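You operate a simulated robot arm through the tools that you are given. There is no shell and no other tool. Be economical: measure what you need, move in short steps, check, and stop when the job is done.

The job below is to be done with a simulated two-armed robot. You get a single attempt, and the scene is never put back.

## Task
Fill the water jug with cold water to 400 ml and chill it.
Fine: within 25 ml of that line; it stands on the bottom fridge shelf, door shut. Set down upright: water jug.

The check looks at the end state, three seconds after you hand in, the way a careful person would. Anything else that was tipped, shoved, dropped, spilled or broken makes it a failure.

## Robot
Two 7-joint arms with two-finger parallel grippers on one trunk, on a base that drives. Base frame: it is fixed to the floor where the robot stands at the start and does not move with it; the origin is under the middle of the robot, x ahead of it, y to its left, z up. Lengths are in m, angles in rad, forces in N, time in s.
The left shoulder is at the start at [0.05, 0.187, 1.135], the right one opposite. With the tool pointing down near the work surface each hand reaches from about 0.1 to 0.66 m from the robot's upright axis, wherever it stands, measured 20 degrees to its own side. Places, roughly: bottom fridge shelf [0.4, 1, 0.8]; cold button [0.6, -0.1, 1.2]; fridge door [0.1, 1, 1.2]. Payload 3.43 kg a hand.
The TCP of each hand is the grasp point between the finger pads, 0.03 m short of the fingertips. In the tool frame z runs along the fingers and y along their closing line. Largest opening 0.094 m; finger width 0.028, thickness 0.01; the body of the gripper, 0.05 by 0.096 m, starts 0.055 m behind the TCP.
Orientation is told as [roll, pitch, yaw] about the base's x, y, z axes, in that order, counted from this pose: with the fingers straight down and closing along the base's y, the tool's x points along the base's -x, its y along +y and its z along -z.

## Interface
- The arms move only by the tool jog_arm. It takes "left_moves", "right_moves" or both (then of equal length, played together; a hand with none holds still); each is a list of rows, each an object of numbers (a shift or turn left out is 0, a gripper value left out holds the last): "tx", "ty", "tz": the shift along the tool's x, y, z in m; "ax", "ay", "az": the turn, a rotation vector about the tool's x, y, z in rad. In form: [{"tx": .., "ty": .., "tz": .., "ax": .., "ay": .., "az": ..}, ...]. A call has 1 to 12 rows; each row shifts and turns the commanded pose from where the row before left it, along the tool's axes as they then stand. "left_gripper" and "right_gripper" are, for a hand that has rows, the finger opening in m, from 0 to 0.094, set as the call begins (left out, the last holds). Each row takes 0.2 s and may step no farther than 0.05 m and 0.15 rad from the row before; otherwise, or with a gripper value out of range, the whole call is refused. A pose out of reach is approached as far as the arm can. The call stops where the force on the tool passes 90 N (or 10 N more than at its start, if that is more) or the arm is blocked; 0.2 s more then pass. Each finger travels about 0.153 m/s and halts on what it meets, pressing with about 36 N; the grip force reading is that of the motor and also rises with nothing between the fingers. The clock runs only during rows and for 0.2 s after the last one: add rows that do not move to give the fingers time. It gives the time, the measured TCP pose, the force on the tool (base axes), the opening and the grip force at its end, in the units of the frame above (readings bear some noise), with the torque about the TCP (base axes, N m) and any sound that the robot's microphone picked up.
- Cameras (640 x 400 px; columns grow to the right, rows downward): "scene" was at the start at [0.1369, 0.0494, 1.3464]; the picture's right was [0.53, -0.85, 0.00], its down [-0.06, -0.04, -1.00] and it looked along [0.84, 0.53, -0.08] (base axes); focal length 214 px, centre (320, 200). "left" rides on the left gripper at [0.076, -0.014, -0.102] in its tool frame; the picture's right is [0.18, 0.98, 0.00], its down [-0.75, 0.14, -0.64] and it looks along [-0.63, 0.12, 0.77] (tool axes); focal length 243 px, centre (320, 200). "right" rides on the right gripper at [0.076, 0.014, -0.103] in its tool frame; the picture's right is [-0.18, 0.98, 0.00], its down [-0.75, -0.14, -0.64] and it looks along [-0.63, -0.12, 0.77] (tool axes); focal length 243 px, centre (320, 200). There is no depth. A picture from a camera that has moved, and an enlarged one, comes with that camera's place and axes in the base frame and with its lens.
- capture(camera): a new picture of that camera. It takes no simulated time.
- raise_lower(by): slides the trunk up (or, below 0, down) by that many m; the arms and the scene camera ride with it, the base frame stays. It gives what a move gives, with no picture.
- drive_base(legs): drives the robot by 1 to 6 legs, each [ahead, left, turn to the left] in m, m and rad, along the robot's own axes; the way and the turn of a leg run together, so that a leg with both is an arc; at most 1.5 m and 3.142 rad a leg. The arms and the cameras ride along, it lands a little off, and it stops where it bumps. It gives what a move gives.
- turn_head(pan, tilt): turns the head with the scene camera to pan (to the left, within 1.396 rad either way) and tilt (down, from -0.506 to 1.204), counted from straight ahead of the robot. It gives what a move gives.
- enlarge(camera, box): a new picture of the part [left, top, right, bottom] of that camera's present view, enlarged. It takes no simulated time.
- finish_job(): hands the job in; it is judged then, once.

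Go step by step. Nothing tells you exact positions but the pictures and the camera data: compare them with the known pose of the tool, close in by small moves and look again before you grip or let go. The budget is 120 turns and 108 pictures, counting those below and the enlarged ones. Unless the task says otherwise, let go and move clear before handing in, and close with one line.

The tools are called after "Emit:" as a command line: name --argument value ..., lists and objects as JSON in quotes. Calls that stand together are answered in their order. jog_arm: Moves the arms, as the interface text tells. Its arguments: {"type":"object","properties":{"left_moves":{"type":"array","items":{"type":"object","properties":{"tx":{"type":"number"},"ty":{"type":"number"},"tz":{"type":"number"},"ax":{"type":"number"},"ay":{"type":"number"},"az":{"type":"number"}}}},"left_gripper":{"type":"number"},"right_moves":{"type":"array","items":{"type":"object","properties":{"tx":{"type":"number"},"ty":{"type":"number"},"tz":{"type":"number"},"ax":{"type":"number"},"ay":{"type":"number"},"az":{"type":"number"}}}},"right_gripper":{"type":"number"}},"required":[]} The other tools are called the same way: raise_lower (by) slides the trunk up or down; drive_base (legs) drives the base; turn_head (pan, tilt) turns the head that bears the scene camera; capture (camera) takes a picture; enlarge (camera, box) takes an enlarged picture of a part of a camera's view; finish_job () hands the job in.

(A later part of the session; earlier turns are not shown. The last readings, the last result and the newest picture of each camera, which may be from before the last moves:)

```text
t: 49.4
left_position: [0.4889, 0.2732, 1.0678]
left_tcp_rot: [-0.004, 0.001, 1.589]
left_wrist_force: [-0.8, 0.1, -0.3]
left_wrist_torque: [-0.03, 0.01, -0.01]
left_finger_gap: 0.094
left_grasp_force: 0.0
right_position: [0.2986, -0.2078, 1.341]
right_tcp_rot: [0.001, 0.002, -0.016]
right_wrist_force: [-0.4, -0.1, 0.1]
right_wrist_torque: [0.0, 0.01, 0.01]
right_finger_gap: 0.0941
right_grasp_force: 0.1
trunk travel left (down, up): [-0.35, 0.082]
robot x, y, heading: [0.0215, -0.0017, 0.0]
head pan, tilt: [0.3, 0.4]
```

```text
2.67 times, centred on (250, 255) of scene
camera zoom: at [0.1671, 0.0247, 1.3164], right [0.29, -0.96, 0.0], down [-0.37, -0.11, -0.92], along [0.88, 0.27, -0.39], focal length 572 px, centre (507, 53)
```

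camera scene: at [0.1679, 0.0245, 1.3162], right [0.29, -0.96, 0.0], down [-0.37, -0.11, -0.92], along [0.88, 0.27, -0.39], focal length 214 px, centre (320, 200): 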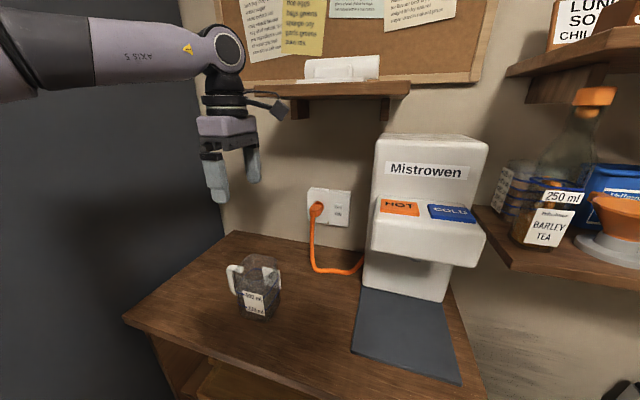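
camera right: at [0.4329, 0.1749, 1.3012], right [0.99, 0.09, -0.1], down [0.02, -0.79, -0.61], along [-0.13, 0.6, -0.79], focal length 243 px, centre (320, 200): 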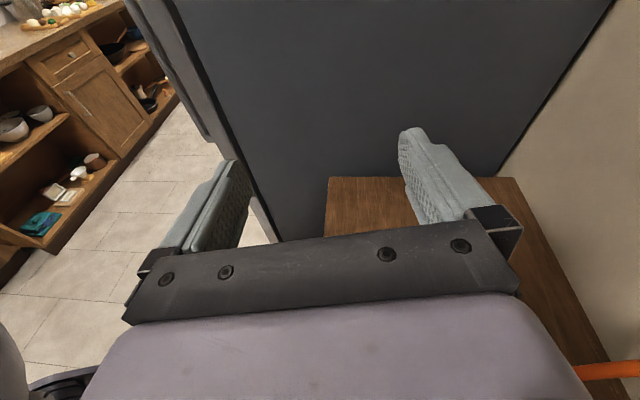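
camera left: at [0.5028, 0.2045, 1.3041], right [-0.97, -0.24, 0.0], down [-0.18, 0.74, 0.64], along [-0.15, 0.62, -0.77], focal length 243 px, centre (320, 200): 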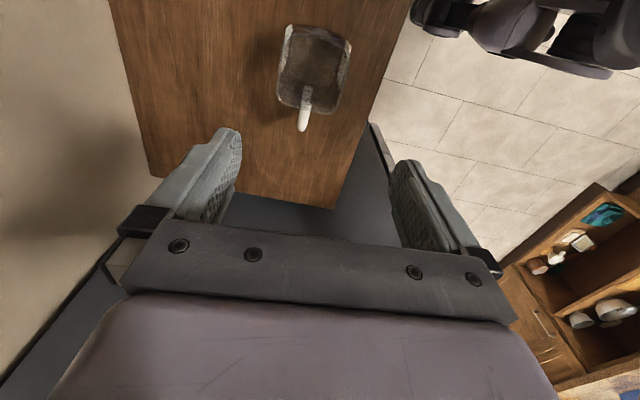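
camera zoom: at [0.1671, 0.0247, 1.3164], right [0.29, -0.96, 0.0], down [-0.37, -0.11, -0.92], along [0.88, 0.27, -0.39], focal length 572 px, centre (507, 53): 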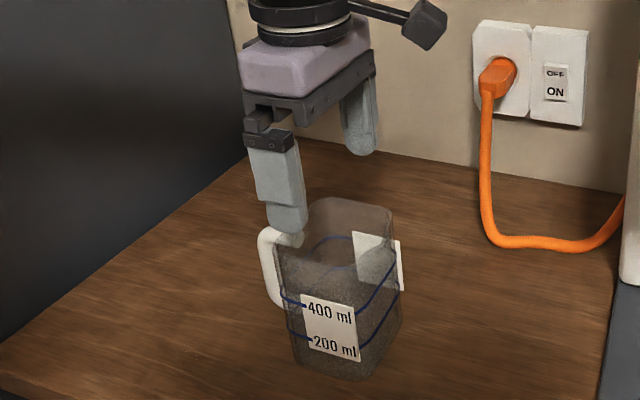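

Emit:
jog_arm --left_moves '[{"ty": -0.0055}, {"tz": 0.031}, {"tz": 0.031}, {"tz": 0.031}]'

Emit:
capture --camera "left"

Emit:
enlarge --camera "scene" --box '[170, 180, 330, 330]'

```text
t: 50.4
left_position: [0.4949, 0.2724, 0.9723]
left_tcp_rot: [-0.004, 0.0, 1.589]
left_wrist_force: [0.2, 0.2, -0.5]
left_wrist_torque: [0.0, 0.0, 0.02]
left_finger_gap: 0.0939
left_grasp_force: 0.0
right_position: [0.2991, -0.2075, 1.3407]
right_tcp_rot: [0.001, 0.001, -0.014]
right_wrist_force: [-0.5, -0.4, -0.5]
right_wrist_torque: [-0.01, -0.01, 0.01]
right_finger_gap: 0.0943
right_grasp_force: 0.1
trunk travel left (down, up): [-0.35, 0.082]
robot x, y, heading: [0.0172, -0.0034, -0.004]
head pan, tilt: [0.3, 0.4]
```

```text
78 pictures are left
camera left: at [0.5108, 0.1977, 1.0766], right [-0.98, -0.2, 0.0], down [-0.16, 0.75, 0.64], along [-0.13, 0.63, -0.77], focal length 243 px, centre (320, 200)
```

left: 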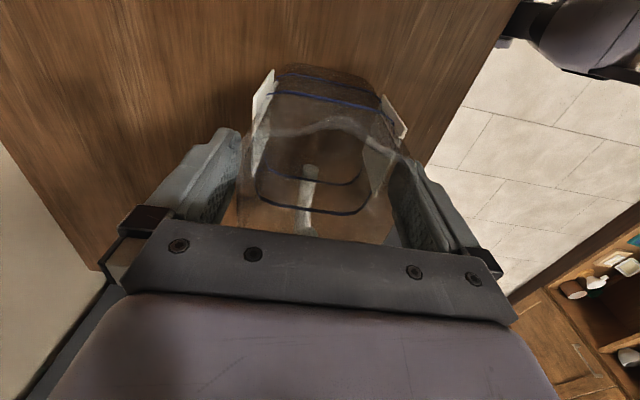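

```text
2.67 times, centred on (250, 255) of scene
camera zoom: at [0.1671, 0.0247, 1.3163], right [0.29, -0.96, 0.0], down [-0.37, -0.11, -0.92], along [0.88, 0.27, -0.39], focal length 572 px, centre (507, 53)
```

zoom: 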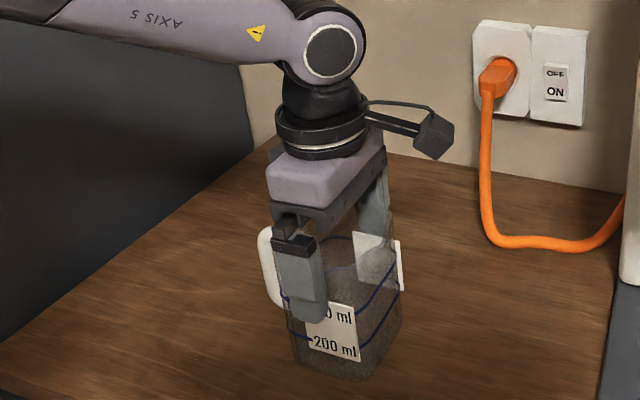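

The fingers straddle the jug, so I'll close the grip and lift slightly.

Emit:
jog_arm --left_moves '[{}, {}, {}]' --left_gripper 0.03

Emit:
jog_arm --left_moves '[{"tz": -0.02}, {"tz": -0.03}, {}]'

Emit:
enlarge --camera "scene" --box '[170, 180, 330, 330]'

```text
t: 51.2
left_position: [0.4947, 0.2716, 0.9738]
left_tcp_rot: [-0.001, 0.001, 1.59]
left_wrist_force: [0.5, -0.1, -0.1]
left_wrist_torque: [-0.03, 0.0, 0.03]
left_finger_gap: 0.0839
left_grasp_force: 36.2
right_position: [0.2991, -0.2073, 1.3416]
right_tcp_rot: [-0.001, 0.001, -0.015]
right_wrist_force: [-0.3, -0.7, 0.3]
right_wrist_torque: [0.03, -0.01, -0.01]
right_finger_gap: 0.0941
right_grasp_force: 0.0
trunk travel left (down, up): [-0.35, 0.082]
robot x, y, heading: [0.0181, -0.0039, -0.005]
head pan, tilt: [0.3, 0.4]
```

```text
t: 52.0
left_position: [0.4944, 0.2737, 1.0249]
left_tcp_rot: [-0.002, 0.001, 1.589]
left_wrist_force: [0.5, 0.1, 0.5]
left_wrist_torque: [0.01, 0.02, -0.02]
left_finger_gap: 0.0302
left_grasp_force: 0.0
right_position: [0.299, -0.2081, 1.3395]
right_tcp_rot: [0.001, 0.002, -0.015]
right_wrist_force: [0.6, 0.3, 0.1]
right_wrist_torque: [-0.01, -0.02, -0.04]
right_finger_gap: 0.0939
right_grasp_force: 0.1
trunk travel left (down, up): [-0.35, 0.082]
robot x, y, heading: [0.0216, -0.0051, 0.003]
head pan, tilt: [0.3, 0.4]
```

```text
2.67 times, centred on (250, 255) of scene
camera zoom: at [0.1669, 0.0246, 1.3163], right [0.29, -0.96, 0.0], down [-0.37, -0.11, -0.92], along [0.88, 0.27, -0.39], focal length 572 px, centre (507, 53)
```

zoom: 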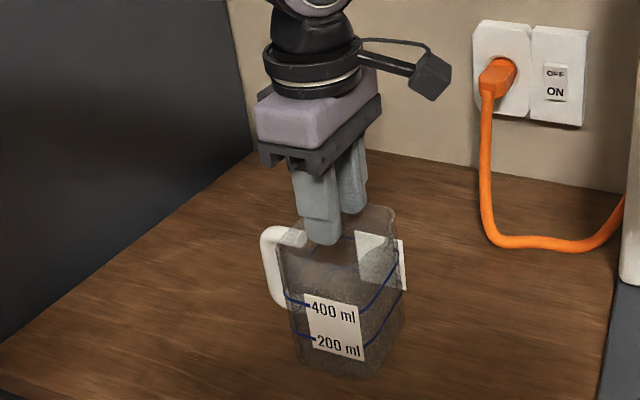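

The grip slipped off the jug's sides as I lifted (gap 0.084, then closed). I'll look closely before moving again.

Emit:
capture --camera "left"

Emit:
enlarge --camera "scene" --box '[220, 230, 300, 330]'

```text
75 pictures are left
camera left: at [0.51, 0.1976, 1.1276], right [-0.98, -0.2, 0.0], down [-0.16, 0.75, 0.64], along [-0.13, 0.63, -0.77], focal length 243 px, centre (320, 200)
```

left: 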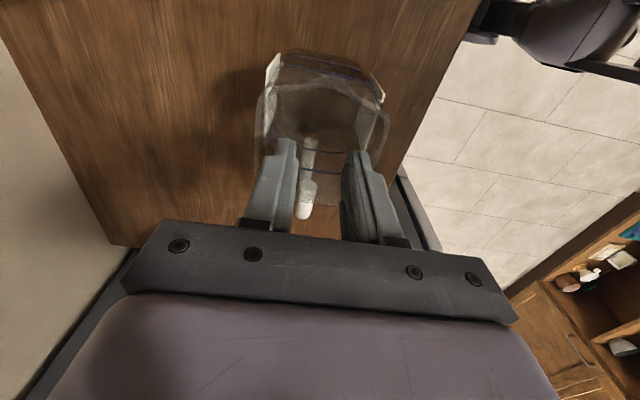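

```text
4.00 times, centred on (260, 280) of scene
camera zoom: at [0.1669, 0.0246, 1.3163], right [0.29, -0.96, 0.0], down [-0.37, -0.11, -0.92], along [0.88, 0.27, -0.39], focal length 858 px, centre (560, -120)
```

zoom: 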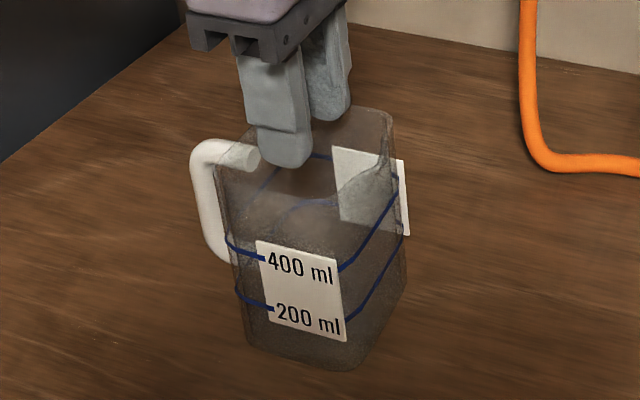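

The jug seems to taper upward, so side grips slip off it; I'll grip the handle instead. I'll lift clear, shift to above the handle and look.

Emit:
jog_arm --left_moves '[{"tz": -0.035}, {"tz": -0.035}, {"tx": -0.033}, {"tx": -0.033}, {}]'

Emit:
jog_arm --left_moves '[{}, {}]' --left_gripper 0.06

Emit:
capture --camera "left"

Emit:
enlarge --camera "scene" --box '[200, 220, 310, 330]'

```text
t: 53.2
left_position: [0.494, 0.3403, 1.0949]
left_tcp_rot: [-0.002, 0.001, 1.59]
left_wrist_force: [0.0, 0.0, -0.9]
left_wrist_torque: [0.01, 0.01, 0.03]
left_finger_gap: 0.0301
left_grasp_force: 0.0
right_position: [0.2977, -0.2094, 1.3406]
right_tcp_rot: [0.0, 0.0, -0.015]
right_wrist_force: [-0.2, -0.3, -0.1]
right_wrist_torque: [0.0, -0.01, -0.03]
right_finger_gap: 0.094
right_grasp_force: 0.1
trunk travel left (down, up): [-0.35, 0.082]
robot x, y, heading: [0.0213, -0.0047, -0.002]
head pan, tilt: [0.3, 0.4]
```

```text
t: 53.8
left_position: [0.4934, 0.3392, 1.0944]
left_tcp_rot: [-0.002, 0.0, 1.589]
left_wrist_force: [-0.3, 0.2, 0.5]
left_wrist_torque: [0.01, -0.04, 0.03]
left_finger_gap: 0.0601
left_grasp_force: 0.0
right_position: [0.298, -0.2077, 1.3413]
right_tcp_rot: [0.0, 0.001, -0.016]
right_wrist_force: [-0.1, 0.4, 0.0]
right_wrist_torque: [-0.02, 0.0, -0.01]
right_finger_gap: 0.0942
right_grasp_force: 0.0
trunk travel left (down, up): [-0.35, 0.082]
robot x, y, heading: [0.0185, -0.006, -0.007]
head pan, tilt: [0.3, 0.4]
```

```text
73 pictures are left
camera left: at [0.5087, 0.264, 1.1974], right [-0.98, -0.2, 0.0], down [-0.16, 0.75, 0.64], along [-0.13, 0.63, -0.77], focal length 243 px, centre (320, 200)
```

left: 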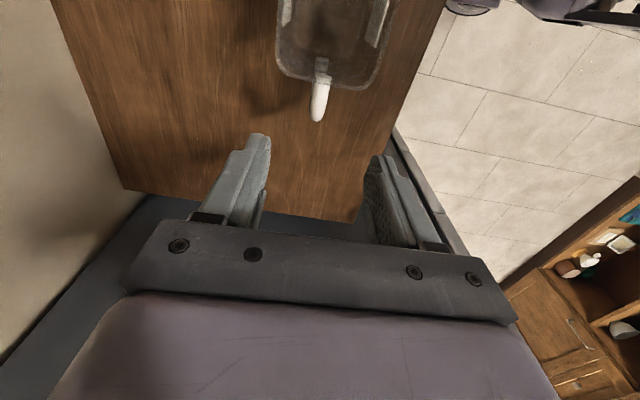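

```text
3.64 times, centred on (255, 275) of scene
camera zoom: at [0.1668, 0.0245, 1.3164], right [0.29, -0.96, 0.0], down [-0.37, -0.11, -0.92], along [0.88, 0.27, -0.39], focal length 780 px, centre (556, -73)
```

zoom: 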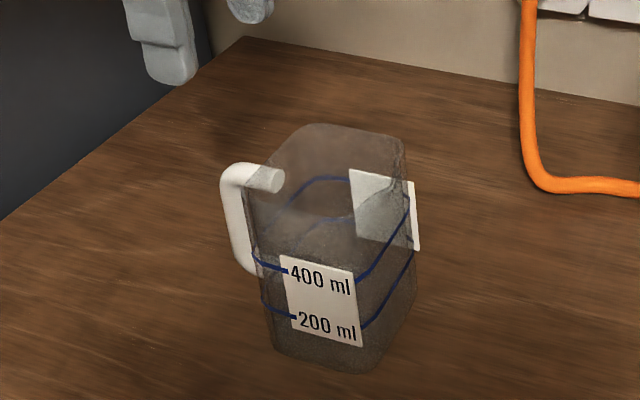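

Emit:
jog_arm --left_moves '[{"tz": 0.048}, {"tz": 0.048}, {"tz": 0.046}, {}]'

Emit:
enlarge --camera "scene" --box '[200, 220, 310, 330]'

Emit:
capture --camera "left"

```text
t: 54.8
left_position: [0.4947, 0.3379, 0.9506]
left_tcp_rot: [-0.004, 0.0, 1.591]
left_wrist_force: [-0.3, -0.6, -0.1]
left_wrist_torque: [0.0, -0.02, 0.01]
left_finger_gap: 0.0601
left_grasp_force: 0.2
right_position: [0.2981, -0.2083, 1.3403]
right_tcp_rot: [0.001, 0.001, -0.014]
right_wrist_force: [-0.2, -0.7, 0.6]
right_wrist_torque: [-0.04, -0.01, 0.03]
right_finger_gap: 0.0938
right_grasp_force: 0.0
trunk travel left (down, up): [-0.35, 0.082]
robot x, y, heading: [0.0171, -0.0058, 0.002]
head pan, tilt: [0.3, 0.4]
```

```text
3.64 times, centred on (255, 275) of scene
camera zoom: at [0.1665, 0.0244, 1.3164], right [0.29, -0.96, 0.0], down [-0.37, -0.11, -0.92], along [0.88, 0.27, -0.39], focal length 780 px, centre (556, -73)
```

zoom: 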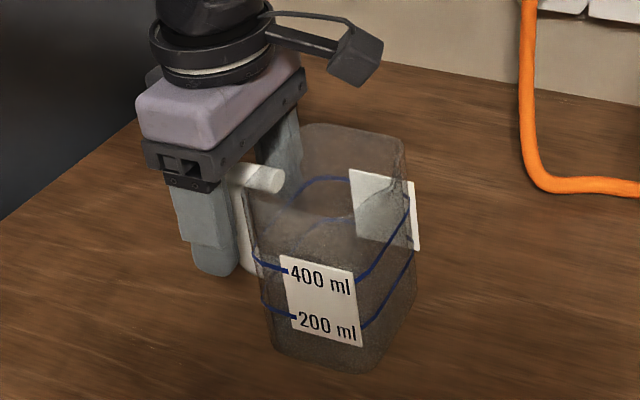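

```text
70 pictures are left
camera left: at [0.5098, 0.2642, 1.0539], right [-0.98, -0.2, 0.0], down [-0.16, 0.75, 0.64], along [-0.13, 0.63, -0.77], focal length 243 px, centre (320, 200)
```

left: 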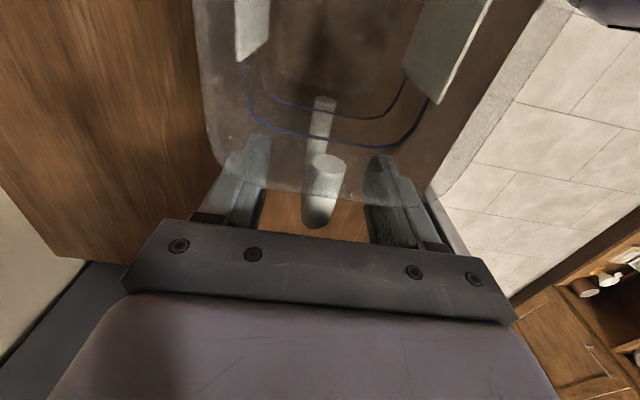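

Both fingers straddle the handle. I'll close and make a small lift test.

Emit:
jog_arm --left_moves '[{}, {}, {}]' --left_gripper 0.0

Emit:
jog_arm --left_moves '[{"tz": -0.01}, {"tz": -0.01}, {"tz": -0.01}, {"tz": -0.01}, {}]'

Emit:
enlarge --camera "scene" --box '[200, 200, 310, 330]'

```text
t: 55.6
left_position: [0.4941, 0.3392, 0.9523]
left_tcp_rot: [-0.001, 0.0, 1.59]
left_wrist_force: [0.2, 0.0, -0.2]
left_wrist_torque: [0.03, -0.03, 0.01]
left_finger_gap: 0.0186
left_grasp_force: 36.0
right_position: [0.2984, -0.2086, 1.3392]
right_tcp_rot: [0.001, 0.0, -0.016]
right_wrist_force: [-0.3, 0.3, -1.1]
right_wrist_torque: [-0.02, -0.02, -0.01]
right_finger_gap: 0.0942
right_grasp_force: 0.1
trunk travel left (down, up): [-0.35, 0.082]
robot x, y, heading: [0.0173, -0.0049, 0.001]
head pan, tilt: [0.3, 0.4]
```

```text
t: 56.8
left_position: [0.4949, 0.3393, 0.9923]
left_tcp_rot: [-0.002, 0.002, 1.591]
left_wrist_force: [0.0, 0.0, -1.6]
left_wrist_torque: [0.06, -0.06, 0.0]
left_finger_gap: 0.0182
left_grasp_force: 35.7
right_position: [0.2989, -0.2079, 1.3416]
right_tcp_rot: [0.001, 0.002, -0.016]
right_wrist_force: [0.5, 0.9, 0.0]
right_wrist_torque: [0.03, 0.02, -0.02]
right_finger_gap: 0.0937
right_grasp_force: 0.0
trunk travel left (down, up): [-0.35, 0.082]
robot x, y, heading: [0.0223, -0.0016, -0.003]
head pan, tilt: [0.3, 0.4]
```

```text
3.08 times, centred on (255, 265) of scene
camera zoom: at [0.1669, 0.0246, 1.3163], right [0.29, -0.96, 0.0], down [-0.37, -0.11, -0.92], along [0.88, 0.27, -0.39], focal length 660 px, centre (520, 0)
```

zoom: 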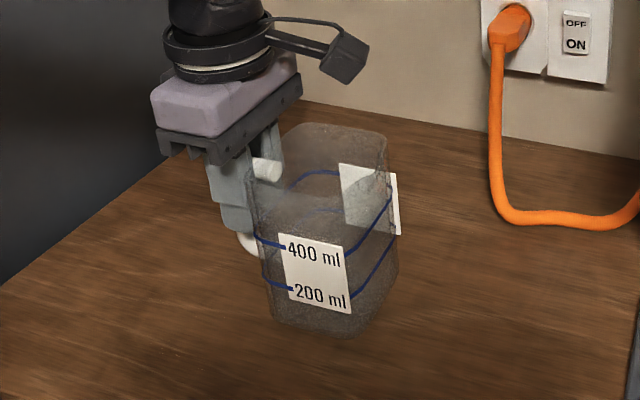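

The handle grip holds and the jug (~0.13 kg) hangs upright. I'll set it down in open space at about (0.45, 0.12), away from the fridge wall, so I can regrip with the fingers nearly horizontal.

Emit:
jog_arm --left_moves '[{"tx": 0.025, "ty": 0.008}, {"tx": 0.025, "ty": 0.008}, {"tx": 0.025, "ty": 0.008}, {"tx": 0.025, "ty": 0.008}, {"tx": 0.025, "ty": 0.008}, {"tx": 0.025, "ty": 0.008}, {"tz": 0.015}, {"tz": 0.015}, {"tz": 0.008}, {}]'

Emit:
capture --camera "scene"

```text
t: 59.0
left_position: [0.4491, 0.1888, 0.9536]
left_tcp_rot: [-0.003, 0.0, 1.589]
left_wrist_force: [-0.2, -0.3, -1.9]
left_wrist_torque: [0.07, -0.01, 0.02]
left_finger_gap: 0.0186
left_grasp_force: 35.9
right_position: [0.2989, -0.208, 1.3402]
right_tcp_rot: [-0.001, 0.001, -0.015]
right_wrist_force: [0.5, -0.7, -0.6]
right_wrist_torque: [-0.01, 0.02, -0.01]
right_finger_gap: 0.0942
right_grasp_force: 0.0
trunk travel left (down, up): [-0.35, 0.082]
robot x, y, heading: [0.0224, -0.002, -0.002]
head pan, tilt: [0.3, 0.4]
```

```text
68 pictures are left
camera scene: at [0.1669, 0.0245, 1.3164], right [0.29, -0.96, 0.0], down [-0.37, -0.11, -0.92], along [0.88, 0.27, -0.39], focal length 214 px, centre (320, 200)
```

scene: 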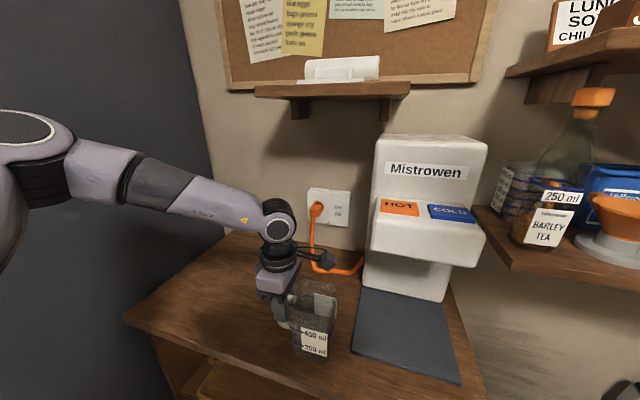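

Emit:
jog_arm --left_moves '[{"tz": 0.002}, {}]'

Emit:
jog_arm --left_moves '[{}, {}, {"tz": -0.03}, {"tz": -0.035}, {"tz": -0.035}]' --left_gripper 0.06

Emit:
jog_arm --left_moves '[{"ay": 0.133}, {"ay": 0.133}, {"ay": 0.133}, {"ay": 0.133}, {"ay": 0.133}, {"ay": 0.133}, {"ay": 0.133}, {"ay": 0.133}, {"ay": 0.133}]'

Emit:
capture --camera "scene"

Emit:
capture --camera "left"

```text
t: 59.6
left_position: [0.4485, 0.1873, 0.9512]
left_tcp_rot: [-0.001, 0.0, 1.59]
left_wrist_force: [-0.2, -0.3, -0.7]
left_wrist_torque: [0.07, -0.01, 0.01]
left_finger_gap: 0.0186
left_grasp_force: 35.9
right_position: [0.298, -0.2083, 1.3405]
right_tcp_rot: [0.001, 0.001, -0.015]
right_wrist_force: [0.4, -0.6, -0.4]
right_wrist_torque: [0.0, 0.02, 0.0]
right_finger_gap: 0.0942
right_grasp_force: 0.0
trunk travel left (down, up): [-0.35, 0.082]
robot x, y, heading: [0.0209, -0.0029, -0.004]
head pan, tilt: [0.3, 0.4]
```

```text
t: 60.8
left_position: [0.448, 0.1868, 1.0534]
left_tcp_rot: [0.0, 0.001, 1.589]
left_wrist_force: [-0.2, -0.4, 0.1]
left_wrist_torque: [0.0, 0.02, 0.0]
left_finger_gap: 0.0599
left_grasp_force: 0.0
right_position: [0.2984, -0.2074, 1.3405]
right_tcp_rot: [-0.001, -0.001, -0.016]
right_wrist_force: [0.6, -0.4, -0.2]
right_wrist_torque: [0.01, 0.0, 0.01]
right_finger_gap: 0.0938
right_grasp_force: 0.0
trunk travel left (down, up): [-0.35, 0.082]
robot x, y, heading: [0.0156, -0.0003, -0.003]
head pan, tilt: [0.3, 0.4]
```

```text
t: 62.8
left_position: [0.4493, 0.1879, 1.0516]
left_tcp_rot: [-0.01, 1.197, 1.582]
left_wrist_force: [0.3, 0.3, -0.3]
left_wrist_torque: [0.02, 0.01, 0.0]
left_finger_gap: 0.06
left_grasp_force: 0.0
right_position: [0.2981, -0.2086, 1.3408]
right_tcp_rot: [-0.001, 0.003, -0.016]
right_wrist_force: [-0.6, -0.2, 0.8]
right_wrist_torque: [0.02, 0.02, 0.0]
right_finger_gap: 0.0938
right_grasp_force: 0.1
trunk travel left (down, up): [-0.35, 0.082]
robot x, y, heading: [0.0201, -0.0045, -0.002]
head pan, tilt: [0.3, 0.4]
```

```text
67 pictures are left
camera scene: at [0.1669, 0.0248, 1.3164], right [0.29, -0.96, 0.0], down [-0.37, -0.11, -0.92], along [0.88, 0.27, -0.39], focal length 214 px, centre (320, 200)
```

scene: 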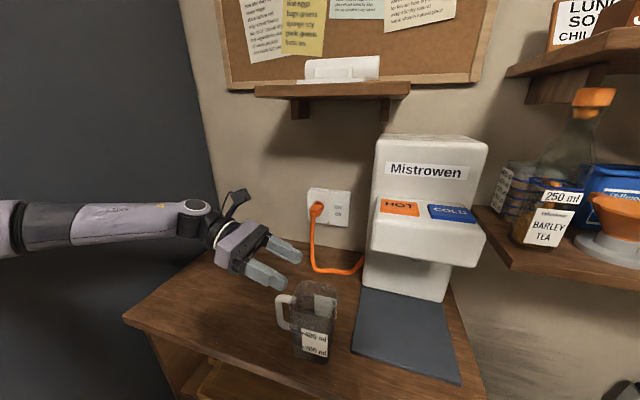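

```text
66 pictures are left
camera left: at [0.4611, 0.2569, 1.1611], right [-0.98, -0.09, 0.17], down [-0.16, 0.87, -0.47], along [-0.1, -0.49, -0.87], focal length 243 px, centre (320, 200)
```

left: 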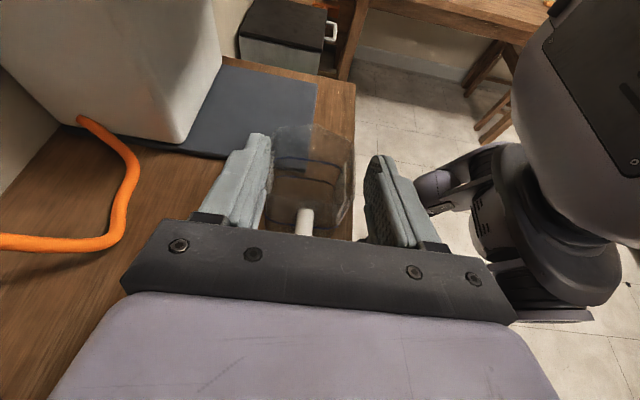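

Emit:
jog_arm --left_moves '[{"tx": -0.0258, "tz": 0.0068}, {"tx": -0.0258, "tz": 0.0068}, {"tx": -0.0258, "tz": 0.0068}, {"tx": -0.0258, "tz": 0.0068}, {}]'

Emit:
capture --camera "left"

Emit:
enlarge --camera "scene" --box '[200, 240, 360, 370]'

```text
t: 64.0
left_position: [0.449, 0.2001, 0.9448]
left_tcp_rot: [-0.007, 1.197, 1.585]
left_wrist_force: [-0.4, 0.2, -0.4]
left_wrist_torque: [0.01, -0.01, -0.04]
left_finger_gap: 0.06
left_grasp_force: 0.0
right_position: [0.2987, -0.2072, 1.3402]
right_tcp_rot: [0.001, 0.002, -0.014]
right_wrist_force: [0.8, 0.2, -0.1]
right_wrist_torque: [-0.02, 0.01, 0.01]
right_finger_gap: 0.0943
right_grasp_force: 0.1
trunk travel left (down, up): [-0.35, 0.082]
robot x, y, heading: [0.0209, -0.004, -0.004]
head pan, tilt: [0.3, 0.4]
```

```text
65 pictures are left
camera left: at [0.4609, 0.269, 1.0546], right [-0.98, -0.09, 0.17], down [-0.16, 0.87, -0.47], along [-0.11, -0.49, -0.87], focal length 243 px, centre (320, 200)
```

left: 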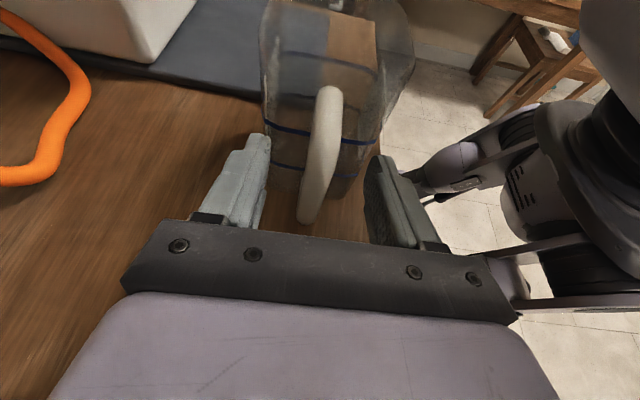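

```text
3.08 times, centred on (280, 305) of scene
camera zoom: at [0.1667, 0.0246, 1.3164], right [0.29, -0.96, 0.0], down [-0.37, -0.11, -0.92], along [0.88, 0.27, -0.39], focal length 660 px, centre (443, -123)
```

zoom: 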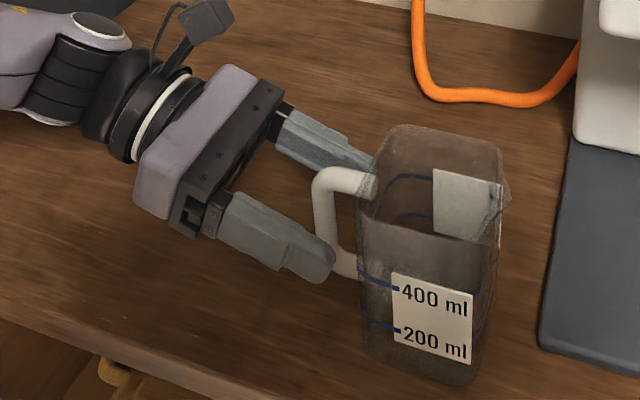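

Emit:
jog_arm --left_moves '[{}, {}, {}]' --left_gripper 0.0

Emit:
jog_arm --left_moves '[{"tx": 0.0116, "tz": -0.0045}, {"tx": 0.0116, "tz": -0.0045}, {}]'

Emit:
enlarge --camera "scene" --box '[220, 180, 480, 380]'

Emit:
enlarge --camera "right" --box '[240, 140, 480, 290]'

```text
t: 64.8
left_position: [0.4483, 0.2006, 0.9453]
left_tcp_rot: [-0.005, 1.198, 1.585]
left_wrist_force: [-0.1, 0.2, 0.1]
left_wrist_torque: [0.05, 0.01, -0.02]
left_finger_gap: 0.0182
left_grasp_force: 36.0
right_position: [0.2978, -0.2077, 1.3411]
right_tcp_rot: [0.001, 0.002, -0.017]
right_wrist_force: [0.3, 0.1, -0.5]
right_wrist_torque: [0.02, 0.04, 0.01]
right_finger_gap: 0.0938
right_grasp_force: 0.0
trunk travel left (down, up): [-0.35, 0.082]
robot x, y, heading: [0.0192, -0.0048, -0.0]
head pan, tilt: [0.3, 0.4]
```

```text
t: 65.6
left_position: [0.4481, 0.1996, 0.9715]
left_tcp_rot: [-0.006, 1.198, 1.585]
left_wrist_force: [-0.3, 0.5, -1.5]
left_wrist_torque: [0.1, -0.01, 0.0]
left_finger_gap: 0.0183
left_grasp_force: 36.0
right_position: [0.2978, -0.2086, 1.3395]
right_tcp_rot: [0.0, 0.002, -0.015]
right_wrist_force: [-0.2, 0.0, -0.4]
right_wrist_torque: [0.03, 0.03, 0.0]
right_finger_gap: 0.094
right_grasp_force: 0.2
trunk travel left (down, up): [-0.35, 0.082]
robot x, y, heading: [0.0205, -0.0032, 0.004]
head pan, tilt: [0.3, 0.4]
```

```text
2.00 times, centred on (350, 280) of scene
camera zoom: at [0.1669, 0.0245, 1.3163], right [0.29, -0.96, 0.0], down [-0.37, -0.11, -0.92], along [0.88, 0.27, -0.39], focal length 429 px, centre (260, 40)
```

zoom: 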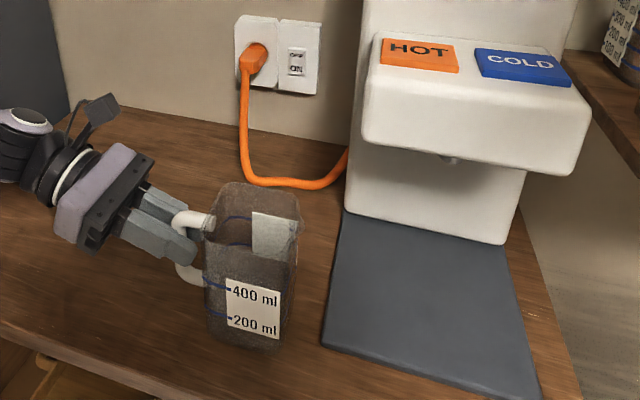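

```text
2.67 times, centred on (360, 215) of right
camera zoom: at [0.222, -0.1936, 1.4429], right [0.2, 0.98, 0.0], down [0.75, -0.15, 0.64], along [0.63, -0.13, -0.77], focal length 647 px, centre (213, 160)
```

zoom: 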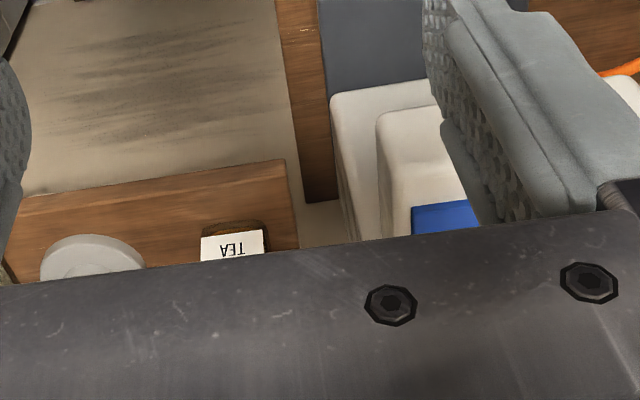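

The jug is lifted 2.6 cm. I estimate the nozzle at y≈-0.054, x≈0.55, z≈1.04, so I'll move sideways in front of the mat first.

Emit:
jog_arm --left_moves '[{"tx": 0.0106, "tz": 0.0271, "ty": 0.0006}, {"tx": 0.0106, "tz": 0.0271, "ty": 0.0006}, {"tx": 0.0106, "tz": 0.0271, "ty": 0.0006}, {"tx": 0.0106, "tz": 0.0271, "ty": 0.0006}, {"tx": 0.0106, "tz": 0.0271, "ty": 0.0006}, {"tx": 0.0106, "tz": 0.0271, "ty": 0.0006}]'

Emit:
turn_head --pan 0.0 --tilt 0.5

Emit:
capture --camera "scene"

```text
t: 67.0
left_position: [0.4421, 0.0323, 0.9789]
left_tcp_rot: [-0.008, 1.197, 1.585]
left_wrist_force: [0.2, 0.2, -1.5]
left_wrist_torque: [0.11, 0.01, 0.03]
left_finger_gap: 0.0181
left_grasp_force: 36.0
left hand out of reach, approached as far as the arm can: row 6
right_position: [0.2982, -0.2086, 1.3403]
right_tcp_rot: [0.0, 0.001, -0.014]
right_wrist_force: [1.0, -0.9, -0.2]
right_wrist_torque: [0.01, 0.0, -0.01]
right_finger_gap: 0.0943
right_grasp_force: 0.1
trunk travel left (down, up): [-0.35, 0.082]
robot x, y, heading: [0.0188, -0.0029, -0.002]
head pan, tilt: [0.3, 0.4]
```

```text
t: 67.8
left_position: [0.4429, 0.0335, 0.9778]
left_tcp_rot: [-0.007, 1.195, 1.586]
left_wrist_force: [1.1, 0.0, -1.1]
left_wrist_torque: [0.11, 0.01, -0.03]
left_finger_gap: 0.0182
left_grasp_force: 36.1
right_position: [0.2986, -0.2083, 1.3403]
right_tcp_rot: [0.0, 0.001, -0.015]
right_wrist_force: [0.2, -0.1, 0.5]
right_wrist_torque: [-0.01, -0.02, -0.02]
right_finger_gap: 0.094
right_grasp_force: 0.1
trunk travel left (down, up): [-0.35, 0.082]
robot x, y, heading: [0.0163, -0.0026, -0.001]
head pan, tilt: [0.0, 0.499]
```

```text
61 pictures are left
camera scene: at [0.1693, -0.0028, 1.3072], right [0.0, -1.0, 0.0], down [-0.48, 0.0, -0.88], along [0.88, 0.0, -0.48], focal length 214 px, centre (320, 200)
```

scene: 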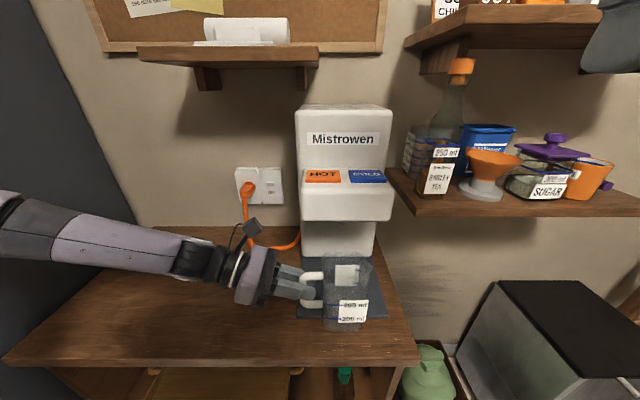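

The arm is at its reach, so I'll drive the base forward the rest of the way to carry the jug under the nozzle.

Emit:
jog_arm --left_moves '[{"tx": -0.01, "tz": 0.004}, {}]'

Emit:
drive_base --legs '[[0.06, -0.006, 0]]'

Emit:
capture --camera "scene"

```text
t: 68.4
left_position: [0.4396, 0.0381, 0.9711]
left_tcp_rot: [-0.003, 1.196, 1.586]
left_wrist_force: [0.0, -0.7, -1.2]
left_wrist_torque: [0.11, -0.02, -0.04]
left_finger_gap: 0.0182
left_grasp_force: 35.8
left hand out of reach, approached as far as the arm can: row 1
right_position: [0.2979, -0.208, 1.3404]
right_tcp_rot: [-0.002, 0.002, -0.015]
right_wrist_force: [0.1, -0.2, 1.6]
right_wrist_torque: [0.01, 0.02, 0.01]
right_finger_gap: 0.094
right_grasp_force: 0.0
trunk travel left (down, up): [-0.35, 0.082]
robot x, y, heading: [0.022, -0.0031, 0.001]
head pan, tilt: [0.0, 0.499]
```

```text
t: 69.5
left_position: [0.4931, 0.0332, 0.9721]
left_tcp_rot: [-0.01, 1.196, 1.585]
left_wrist_force: [0.4, 1.0, -0.5]
left_wrist_torque: [0.1, -0.02, -0.02]
left_finger_gap: 0.0184
left_grasp_force: 35.8
right_position: [0.3543, -0.2137, 1.3404]
right_tcp_rot: [0.0, 0.001, -0.016]
right_wrist_force: [-0.3, -0.4, -0.1]
right_wrist_torque: [0.0, -0.03, 0.01]
right_finger_gap: 0.094
right_grasp_force: 0.1
trunk travel left (down, up): [-0.35, 0.082]
robot x, y, heading: [0.0736, -0.0069, 0.001]
head pan, tilt: [0.0, 0.499]
stopped in leg 1: the robot was blocked; the commanded pose is now the measured one
```

```text
60 pictures are left
camera scene: at [0.2223, -0.0086, 1.3074], right [0.0, -1.0, 0.0], down [-0.48, 0.0, -0.88], along [0.88, 0.0, -0.48], focal length 214 px, centre (320, 200)
```

scene: 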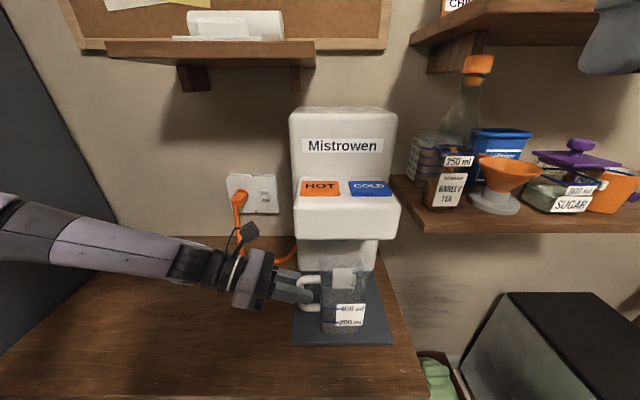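

The base is against the counter and the arm is at its limit across the body. I'll set the jug down on the mat here, shift the robot to the right, and regrip in easier reach.

Emit:
jog_arm --left_moves '[{"tx": -0.0093, "tz": 0.0036}, {"tx": -0.0047, "tz": 0.0018}, {"tx": -0.0047, "tz": 0.0018}, {}]'

Emit:
enlarge --camera "scene" --box '[230, 220, 410, 360]'

```text
t: 70.5
left_position: [0.489, 0.0411, 0.9606]
left_tcp_rot: [-0.007, 1.195, 1.589]
left_wrist_force: [0.2, -0.3, -0.6]
left_wrist_torque: [0.09, -0.04, 0.01]
left_finger_gap: 0.018
left_grasp_force: 36.2
left hand out of reach, approached as far as the arm can: row 1, 2, 3
right_position: [0.3537, -0.2142, 1.3391]
right_tcp_rot: [0.001, 0.004, -0.017]
right_wrist_force: [-0.3, 0.3, -0.2]
right_wrist_torque: [-0.02, 0.01, 0.0]
right_finger_gap: 0.0938
right_grasp_force: 0.0
trunk travel left (down, up): [-0.35, 0.082]
robot x, y, heading: [0.0712, -0.0117, 0.002]
head pan, tilt: [0.0, 0.499]
```

```text
2.86 times, centred on (320, 290) of scene
camera zoom: at [0.2234, -0.0087, 1.3072], right [0.0, -1.0, 0.0], down [-0.48, 0.0, -0.88], along [0.88, 0.0, -0.48], focal length 613 px, centre (320, -57)
```

zoom: 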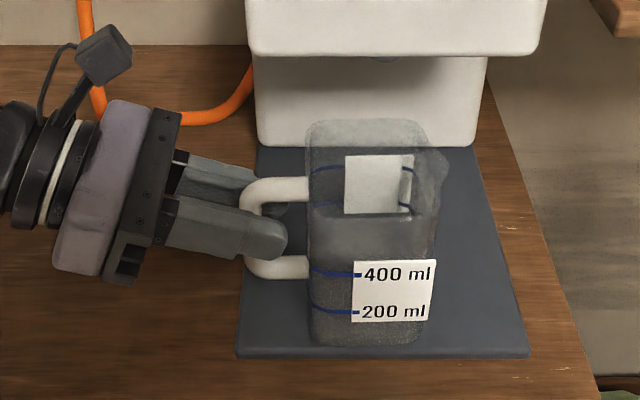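

Emit:
raise_lower --by -0.006

Emit:
enlarge --camera "scene" --box '[230, 220, 410, 360]'

```text
t: 71.1
left_position: [0.4895, 0.0401, 0.9575]
left_tcp_rot: [-0.02, 1.201, 1.574]
left_wrist_force: [1.6, 2.8, 18.8]
left_wrist_torque: [-0.5, -0.03, -0.02]
left_finger_gap: 0.018
left_grasp_force: 36.3
right_position: [0.3528, -0.2139, 1.3351]
right_tcp_rot: [0.0, 0.001, -0.016]
right_wrist_force: [0.1, -0.4, -0.3]
right_wrist_torque: [-0.03, -0.03, -0.04]
right_finger_gap: 0.0941
right_grasp_force: 0.1
trunk travel left (down, up): [-0.344, 0.088]
robot x, y, heading: [0.075, -0.0067, 0.004]
head pan, tilt: [0.0, 0.499]
```

```text
2.86 times, centred on (320, 290) of scene
camera zoom: at [0.2222, -0.0084, 1.3017], right [0.0, -1.0, 0.0], down [-0.48, 0.0, -0.88], along [0.88, 0.0, -0.48], focal length 613 px, centre (320, -57)
```

zoom: 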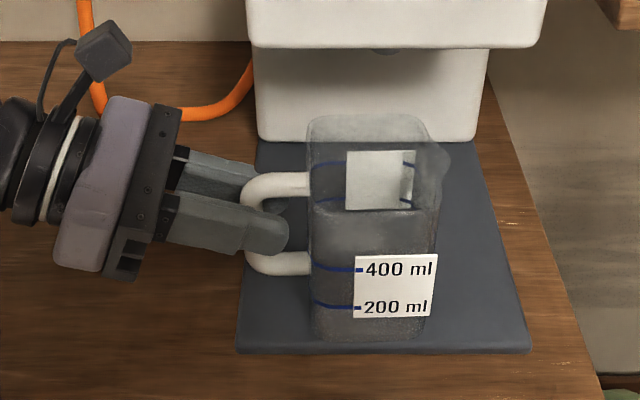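

Landed. I'll ease off, release, back the hand out, then shift the base right.

Emit:
raise_lower --by 0.003

Emit:
jog_arm --left_moves '[{}, {}, {"tz": -0.03}, {"tz": -0.03}, {"tz": -0.04}, {"tz": -0.04}]' --left_gripper 0.06

Emit:
turn_head --pan -0.9 --tilt 0.5

Emit:
capture --camera "scene"

```text
t: 71.6
left_position: [0.4897, 0.0398, 0.9587]
left_tcp_rot: [-0.01, 1.198, 1.583]
left_wrist_force: [2.7, -0.7, 14.3]
left_wrist_torque: [-0.76, 0.03, 0.07]
left_finger_gap: 0.0182
left_grasp_force: 35.9
right_position: [0.3521, -0.2137, 1.3371]
right_tcp_rot: [0.001, 0.002, -0.017]
right_wrist_force: [-0.1, -0.6, 0.2]
right_wrist_torque: [-0.01, -0.03, 0.03]
right_finger_gap: 0.0939
right_grasp_force: 0.1
trunk travel left (down, up): [-0.347, 0.085]
robot x, y, heading: [0.0724, -0.0064, -0.003]
head pan, tilt: [0.0, 0.499]
```

```text
t: 73.0
left_position: [0.4857, 0.1727, 1.0079]
left_tcp_rot: [-0.002, 1.195, 1.589]
left_wrist_force: [0.3, 0.5, -0.1]
left_wrist_torque: [0.01, 0.02, 0.01]
left_finger_gap: 0.0597
left_grasp_force: 0.0
right_position: [0.353, -0.2137, 1.3371]
right_tcp_rot: [0.0, 0.003, -0.018]
right_wrist_force: [0.6, 0.5, -0.4]
right_wrist_torque: [0.0, 0.01, -0.03]
right_finger_gap: 0.0942
right_grasp_force: 0.1
trunk travel left (down, up): [-0.347, 0.085]
robot x, y, heading: [0.0735, -0.0108, -0.003]
head pan, tilt: [0.0, 0.499]
```

```text
t: 74.2
left_position: [0.4864, 0.1712, 1.0087]
left_tcp_rot: [-0.006, 1.196, 1.587]
left_wrist_force: [-0.4, 1.2, 0.6]
left_wrist_torque: [0.0, 0.01, 0.0]
left_finger_gap: 0.06
left_grasp_force: 0.2
right_position: [0.3539, -0.2138, 1.3371]
right_tcp_rot: [-0.001, 0.005, -0.017]
right_wrist_force: [0.4, 0.4, -0.1]
right_wrist_torque: [-0.01, 0.0, 0.01]
right_finger_gap: 0.0937
right_grasp_force: 0.1
trunk travel left (down, up): [-0.347, 0.085]
robot x, y, heading: [0.0715, -0.0088, -0.003]
head pan, tilt: [-0.901, 0.499]
```

```text
57 pictures are left
camera scene: at [0.1888, -0.0799, 1.3042], right [-0.78, -0.62, 0.0], down [-0.3, 0.38, -0.88], along [0.55, -0.69, -0.48], focal length 214 px, centre (320, 200)
```

scene: 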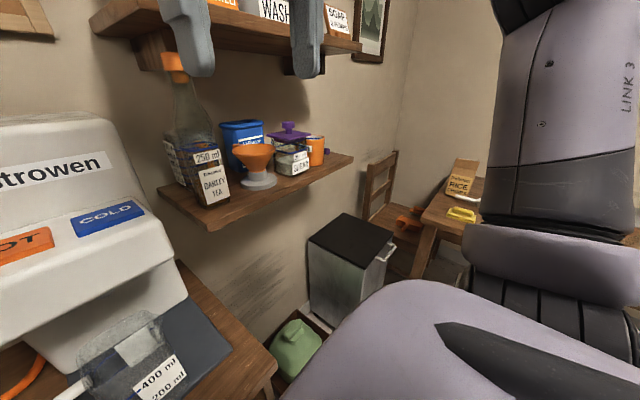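

Emit:
jog_arm --left_moves '[{"tz": -0.04}, {"tz": -0.04}]'

Emit:
drive_base --legs '[[-0.01, -0.085, 0]]'

Emit:
jog_arm --left_moves '[{"tz": -0.04}, {"tz": -0.04}]'

Emit:
drive_base --legs '[[0, -0.085, 0]]'

Emit:
turn_head --pan 0.3 --tilt 0.55

Emit:
capture --camera "scene"

Emit:
capture --camera "left"

```text
t: 74.8
left_position: [0.4839, 0.2445, 1.0366]
left_tcp_rot: [-0.007, 1.196, 1.586]
left_wrist_force: [0.3, 0.3, -0.9]
left_wrist_torque: [-0.02, 0.0, -0.01]
left_finger_gap: 0.06
left_grasp_force: 0.0
right_position: [0.3528, -0.2134, 1.3368]
right_tcp_rot: [0.0, 0.004, -0.016]
right_wrist_force: [0.2, -0.3, -0.6]
right_wrist_torque: [-0.02, 0.05, 0.02]
right_finger_gap: 0.0939
right_grasp_force: 0.0
trunk travel left (down, up): [-0.347, 0.085]
robot x, y, heading: [0.0757, -0.0061, -0.0]
head pan, tilt: [-0.901, 0.499]
```

```text
t: 76.2
left_position: [0.4729, 0.1613, 1.0387]
left_tcp_rot: [-0.007, 1.196, 1.586]
left_wrist_force: [-0.3, -0.7, 0.3]
left_wrist_torque: [0.0, 0.0, -0.01]
left_finger_gap: 0.06
left_grasp_force: 0.1
right_position: [0.3429, -0.2988, 1.3369]
right_tcp_rot: [0.0, 0.004, -0.018]
right_wrist_force: [-0.5, 0.5, -0.2]
right_wrist_torque: [-0.02, 0.0, 0.03]
right_finger_gap: 0.0938
right_grasp_force: 0.0
trunk travel left (down, up): [-0.347, 0.085]
robot x, y, heading: [0.0661, -0.0969, 0.001]
head pan, tilt: [-0.901, 0.499]
```

```text
t: 76.8
left_position: [0.4719, 0.2349, 1.0664]
left_tcp_rot: [-0.005, 1.196, 1.588]
left_wrist_force: [0.2, 0.3, 0.3]
left_wrist_torque: [-0.01, -0.03, 0.02]
left_finger_gap: 0.0599
left_grasp_force: 0.2
right_position: [0.3443, -0.2987, 1.3371]
right_tcp_rot: [0.0, 0.004, -0.017]
right_wrist_force: [0.0, -0.3, 0.4]
right_wrist_torque: [0.03, -0.01, 0.01]
right_finger_gap: 0.0941
right_grasp_force: 0.1
trunk travel left (down, up): [-0.347, 0.085]
robot x, y, heading: [0.06, -0.0939, 0.001]
head pan, tilt: [-0.901, 0.499]
```

```text
t: 78.2
left_position: [0.4715, 0.1518, 1.0668]
left_tcp_rot: [-0.007, 1.195, 1.589]
left_wrist_force: [-0.7, -0.2, -0.2]
left_wrist_torque: [0.04, -0.01, 0.0]
left_finger_gap: 0.0601
left_grasp_force: 0.0
right_position: [0.3437, -0.3819, 1.3377]
right_tcp_rot: [0.0, 0.005, -0.016]
right_wrist_force: [-0.3, 0.0, -0.7]
right_wrist_torque: [0.03, 0.01, 0.04]
right_finger_gap: 0.094
right_grasp_force: 0.0
trunk travel left (down, up): [-0.347, 0.085]
robot x, y, heading: [0.0606, -0.1785, 0.004]
head pan, tilt: [-0.901, 0.499]
```

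```text
t: 79.6
left_position: [0.4727, 0.1524, 1.0668]
left_tcp_rot: [-0.006, 1.196, 1.588]
left_wrist_force: [0.1, -0.4, -0.3]
left_wrist_torque: [-0.02, 0.02, 0.0]
left_finger_gap: 0.06
left_grasp_force: 0.0
right_position: [0.3429, -0.3825, 1.337]
right_tcp_rot: [0.0, 0.005, -0.016]
right_wrist_force: [0.6, 0.3, 0.9]
right_wrist_torque: [0.02, -0.01, 0.02]
right_finger_gap: 0.0939
right_grasp_force: 0.2
trunk travel left (down, up): [-0.347, 0.085]
robot x, y, heading: [0.0632, -0.1775, 0.002]
head pan, tilt: [0.3, 0.55]
```

```text
56 pictures are left
camera scene: at [0.208, -0.1503, 1.2997], right [0.3, -0.96, 0.0], down [-0.5, -0.15, -0.85], along [0.81, 0.25, -0.52], focal length 214 px, centre (320, 200)
```

scene: 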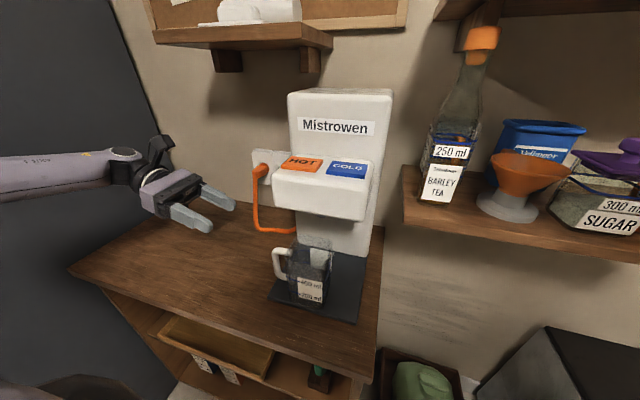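

```text
55 pictures are left
camera left: at [0.4836, 0.2207, 1.1752], right [-0.98, -0.09, 0.17], down [-0.16, 0.87, -0.47], along [-0.1, -0.48, -0.87], focal length 243 px, centre (320, 200)
```

left: 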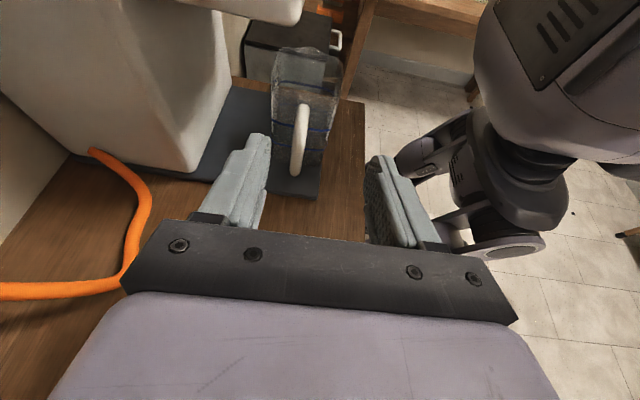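

Emit:
jog_arm --left_moves '[{"ty": -0.015, "tx": -0.018}, {"tx": -0.0145, "tz": 0.036}, {"tx": -0.0145, "tz": 0.036}, {"tx": -0.0145, "tz": 0.0365}, {"tz": 0.0365}, {}]'

Emit:
capture --camera "left"

Emit:
enlarge --camera "scene" --box '[210, 140, 400, 340]'

```text
t: 81.0
left_position: [0.4901, 0.0401, 0.9561]
left_tcp_rot: [-0.007, 1.195, 1.588]
left_wrist_force: [0.2, -0.2, -0.3]
left_wrist_torque: [0.01, 0.01, 0.01]
left_finger_gap: 0.06
left_grasp_force: 0.0
right_position: [0.3439, -0.3818, 1.3367]
right_tcp_rot: [0.0, 0.004, -0.016]
right_wrist_force: [0.4, 0.0, -0.3]
right_wrist_torque: [0.0, 0.05, 0.02]
right_finger_gap: 0.0941
right_grasp_force: 0.1
trunk travel left (down, up): [-0.347, 0.085]
robot x, y, heading: [0.066, -0.1775, 0.0]
head pan, tilt: [0.3, 0.55]
```

```text
54 pictures are left
camera left: at [0.5017, 0.1089, 1.0652], right [-0.98, -0.09, 0.17], down [-0.16, 0.87, -0.47], along [-0.1, -0.49, -0.87], focal length 243 px, centre (320, 200)
```

left: 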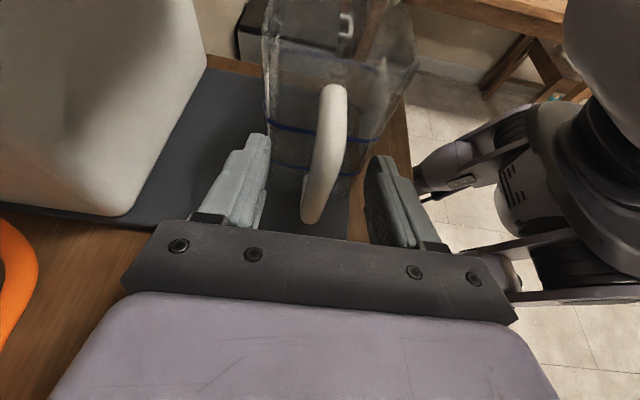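

```text
2.00 times, centred on (305, 240) of scene
camera zoom: at [0.2079, -0.15, 1.2997], right [0.3, -0.96, 0.0], down [-0.5, -0.15, -0.85], along [0.81, 0.25, -0.52], focal length 429 px, centre (350, 120)
```

zoom: 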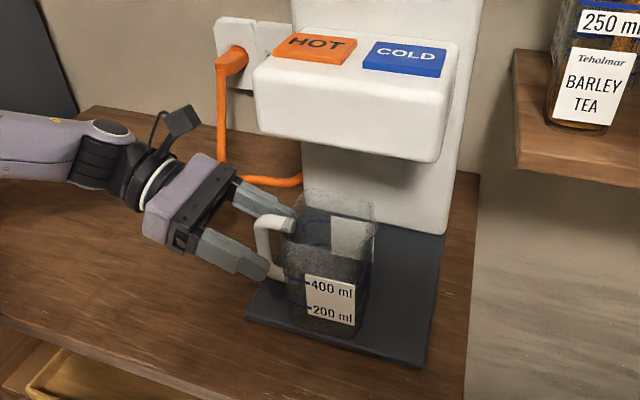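

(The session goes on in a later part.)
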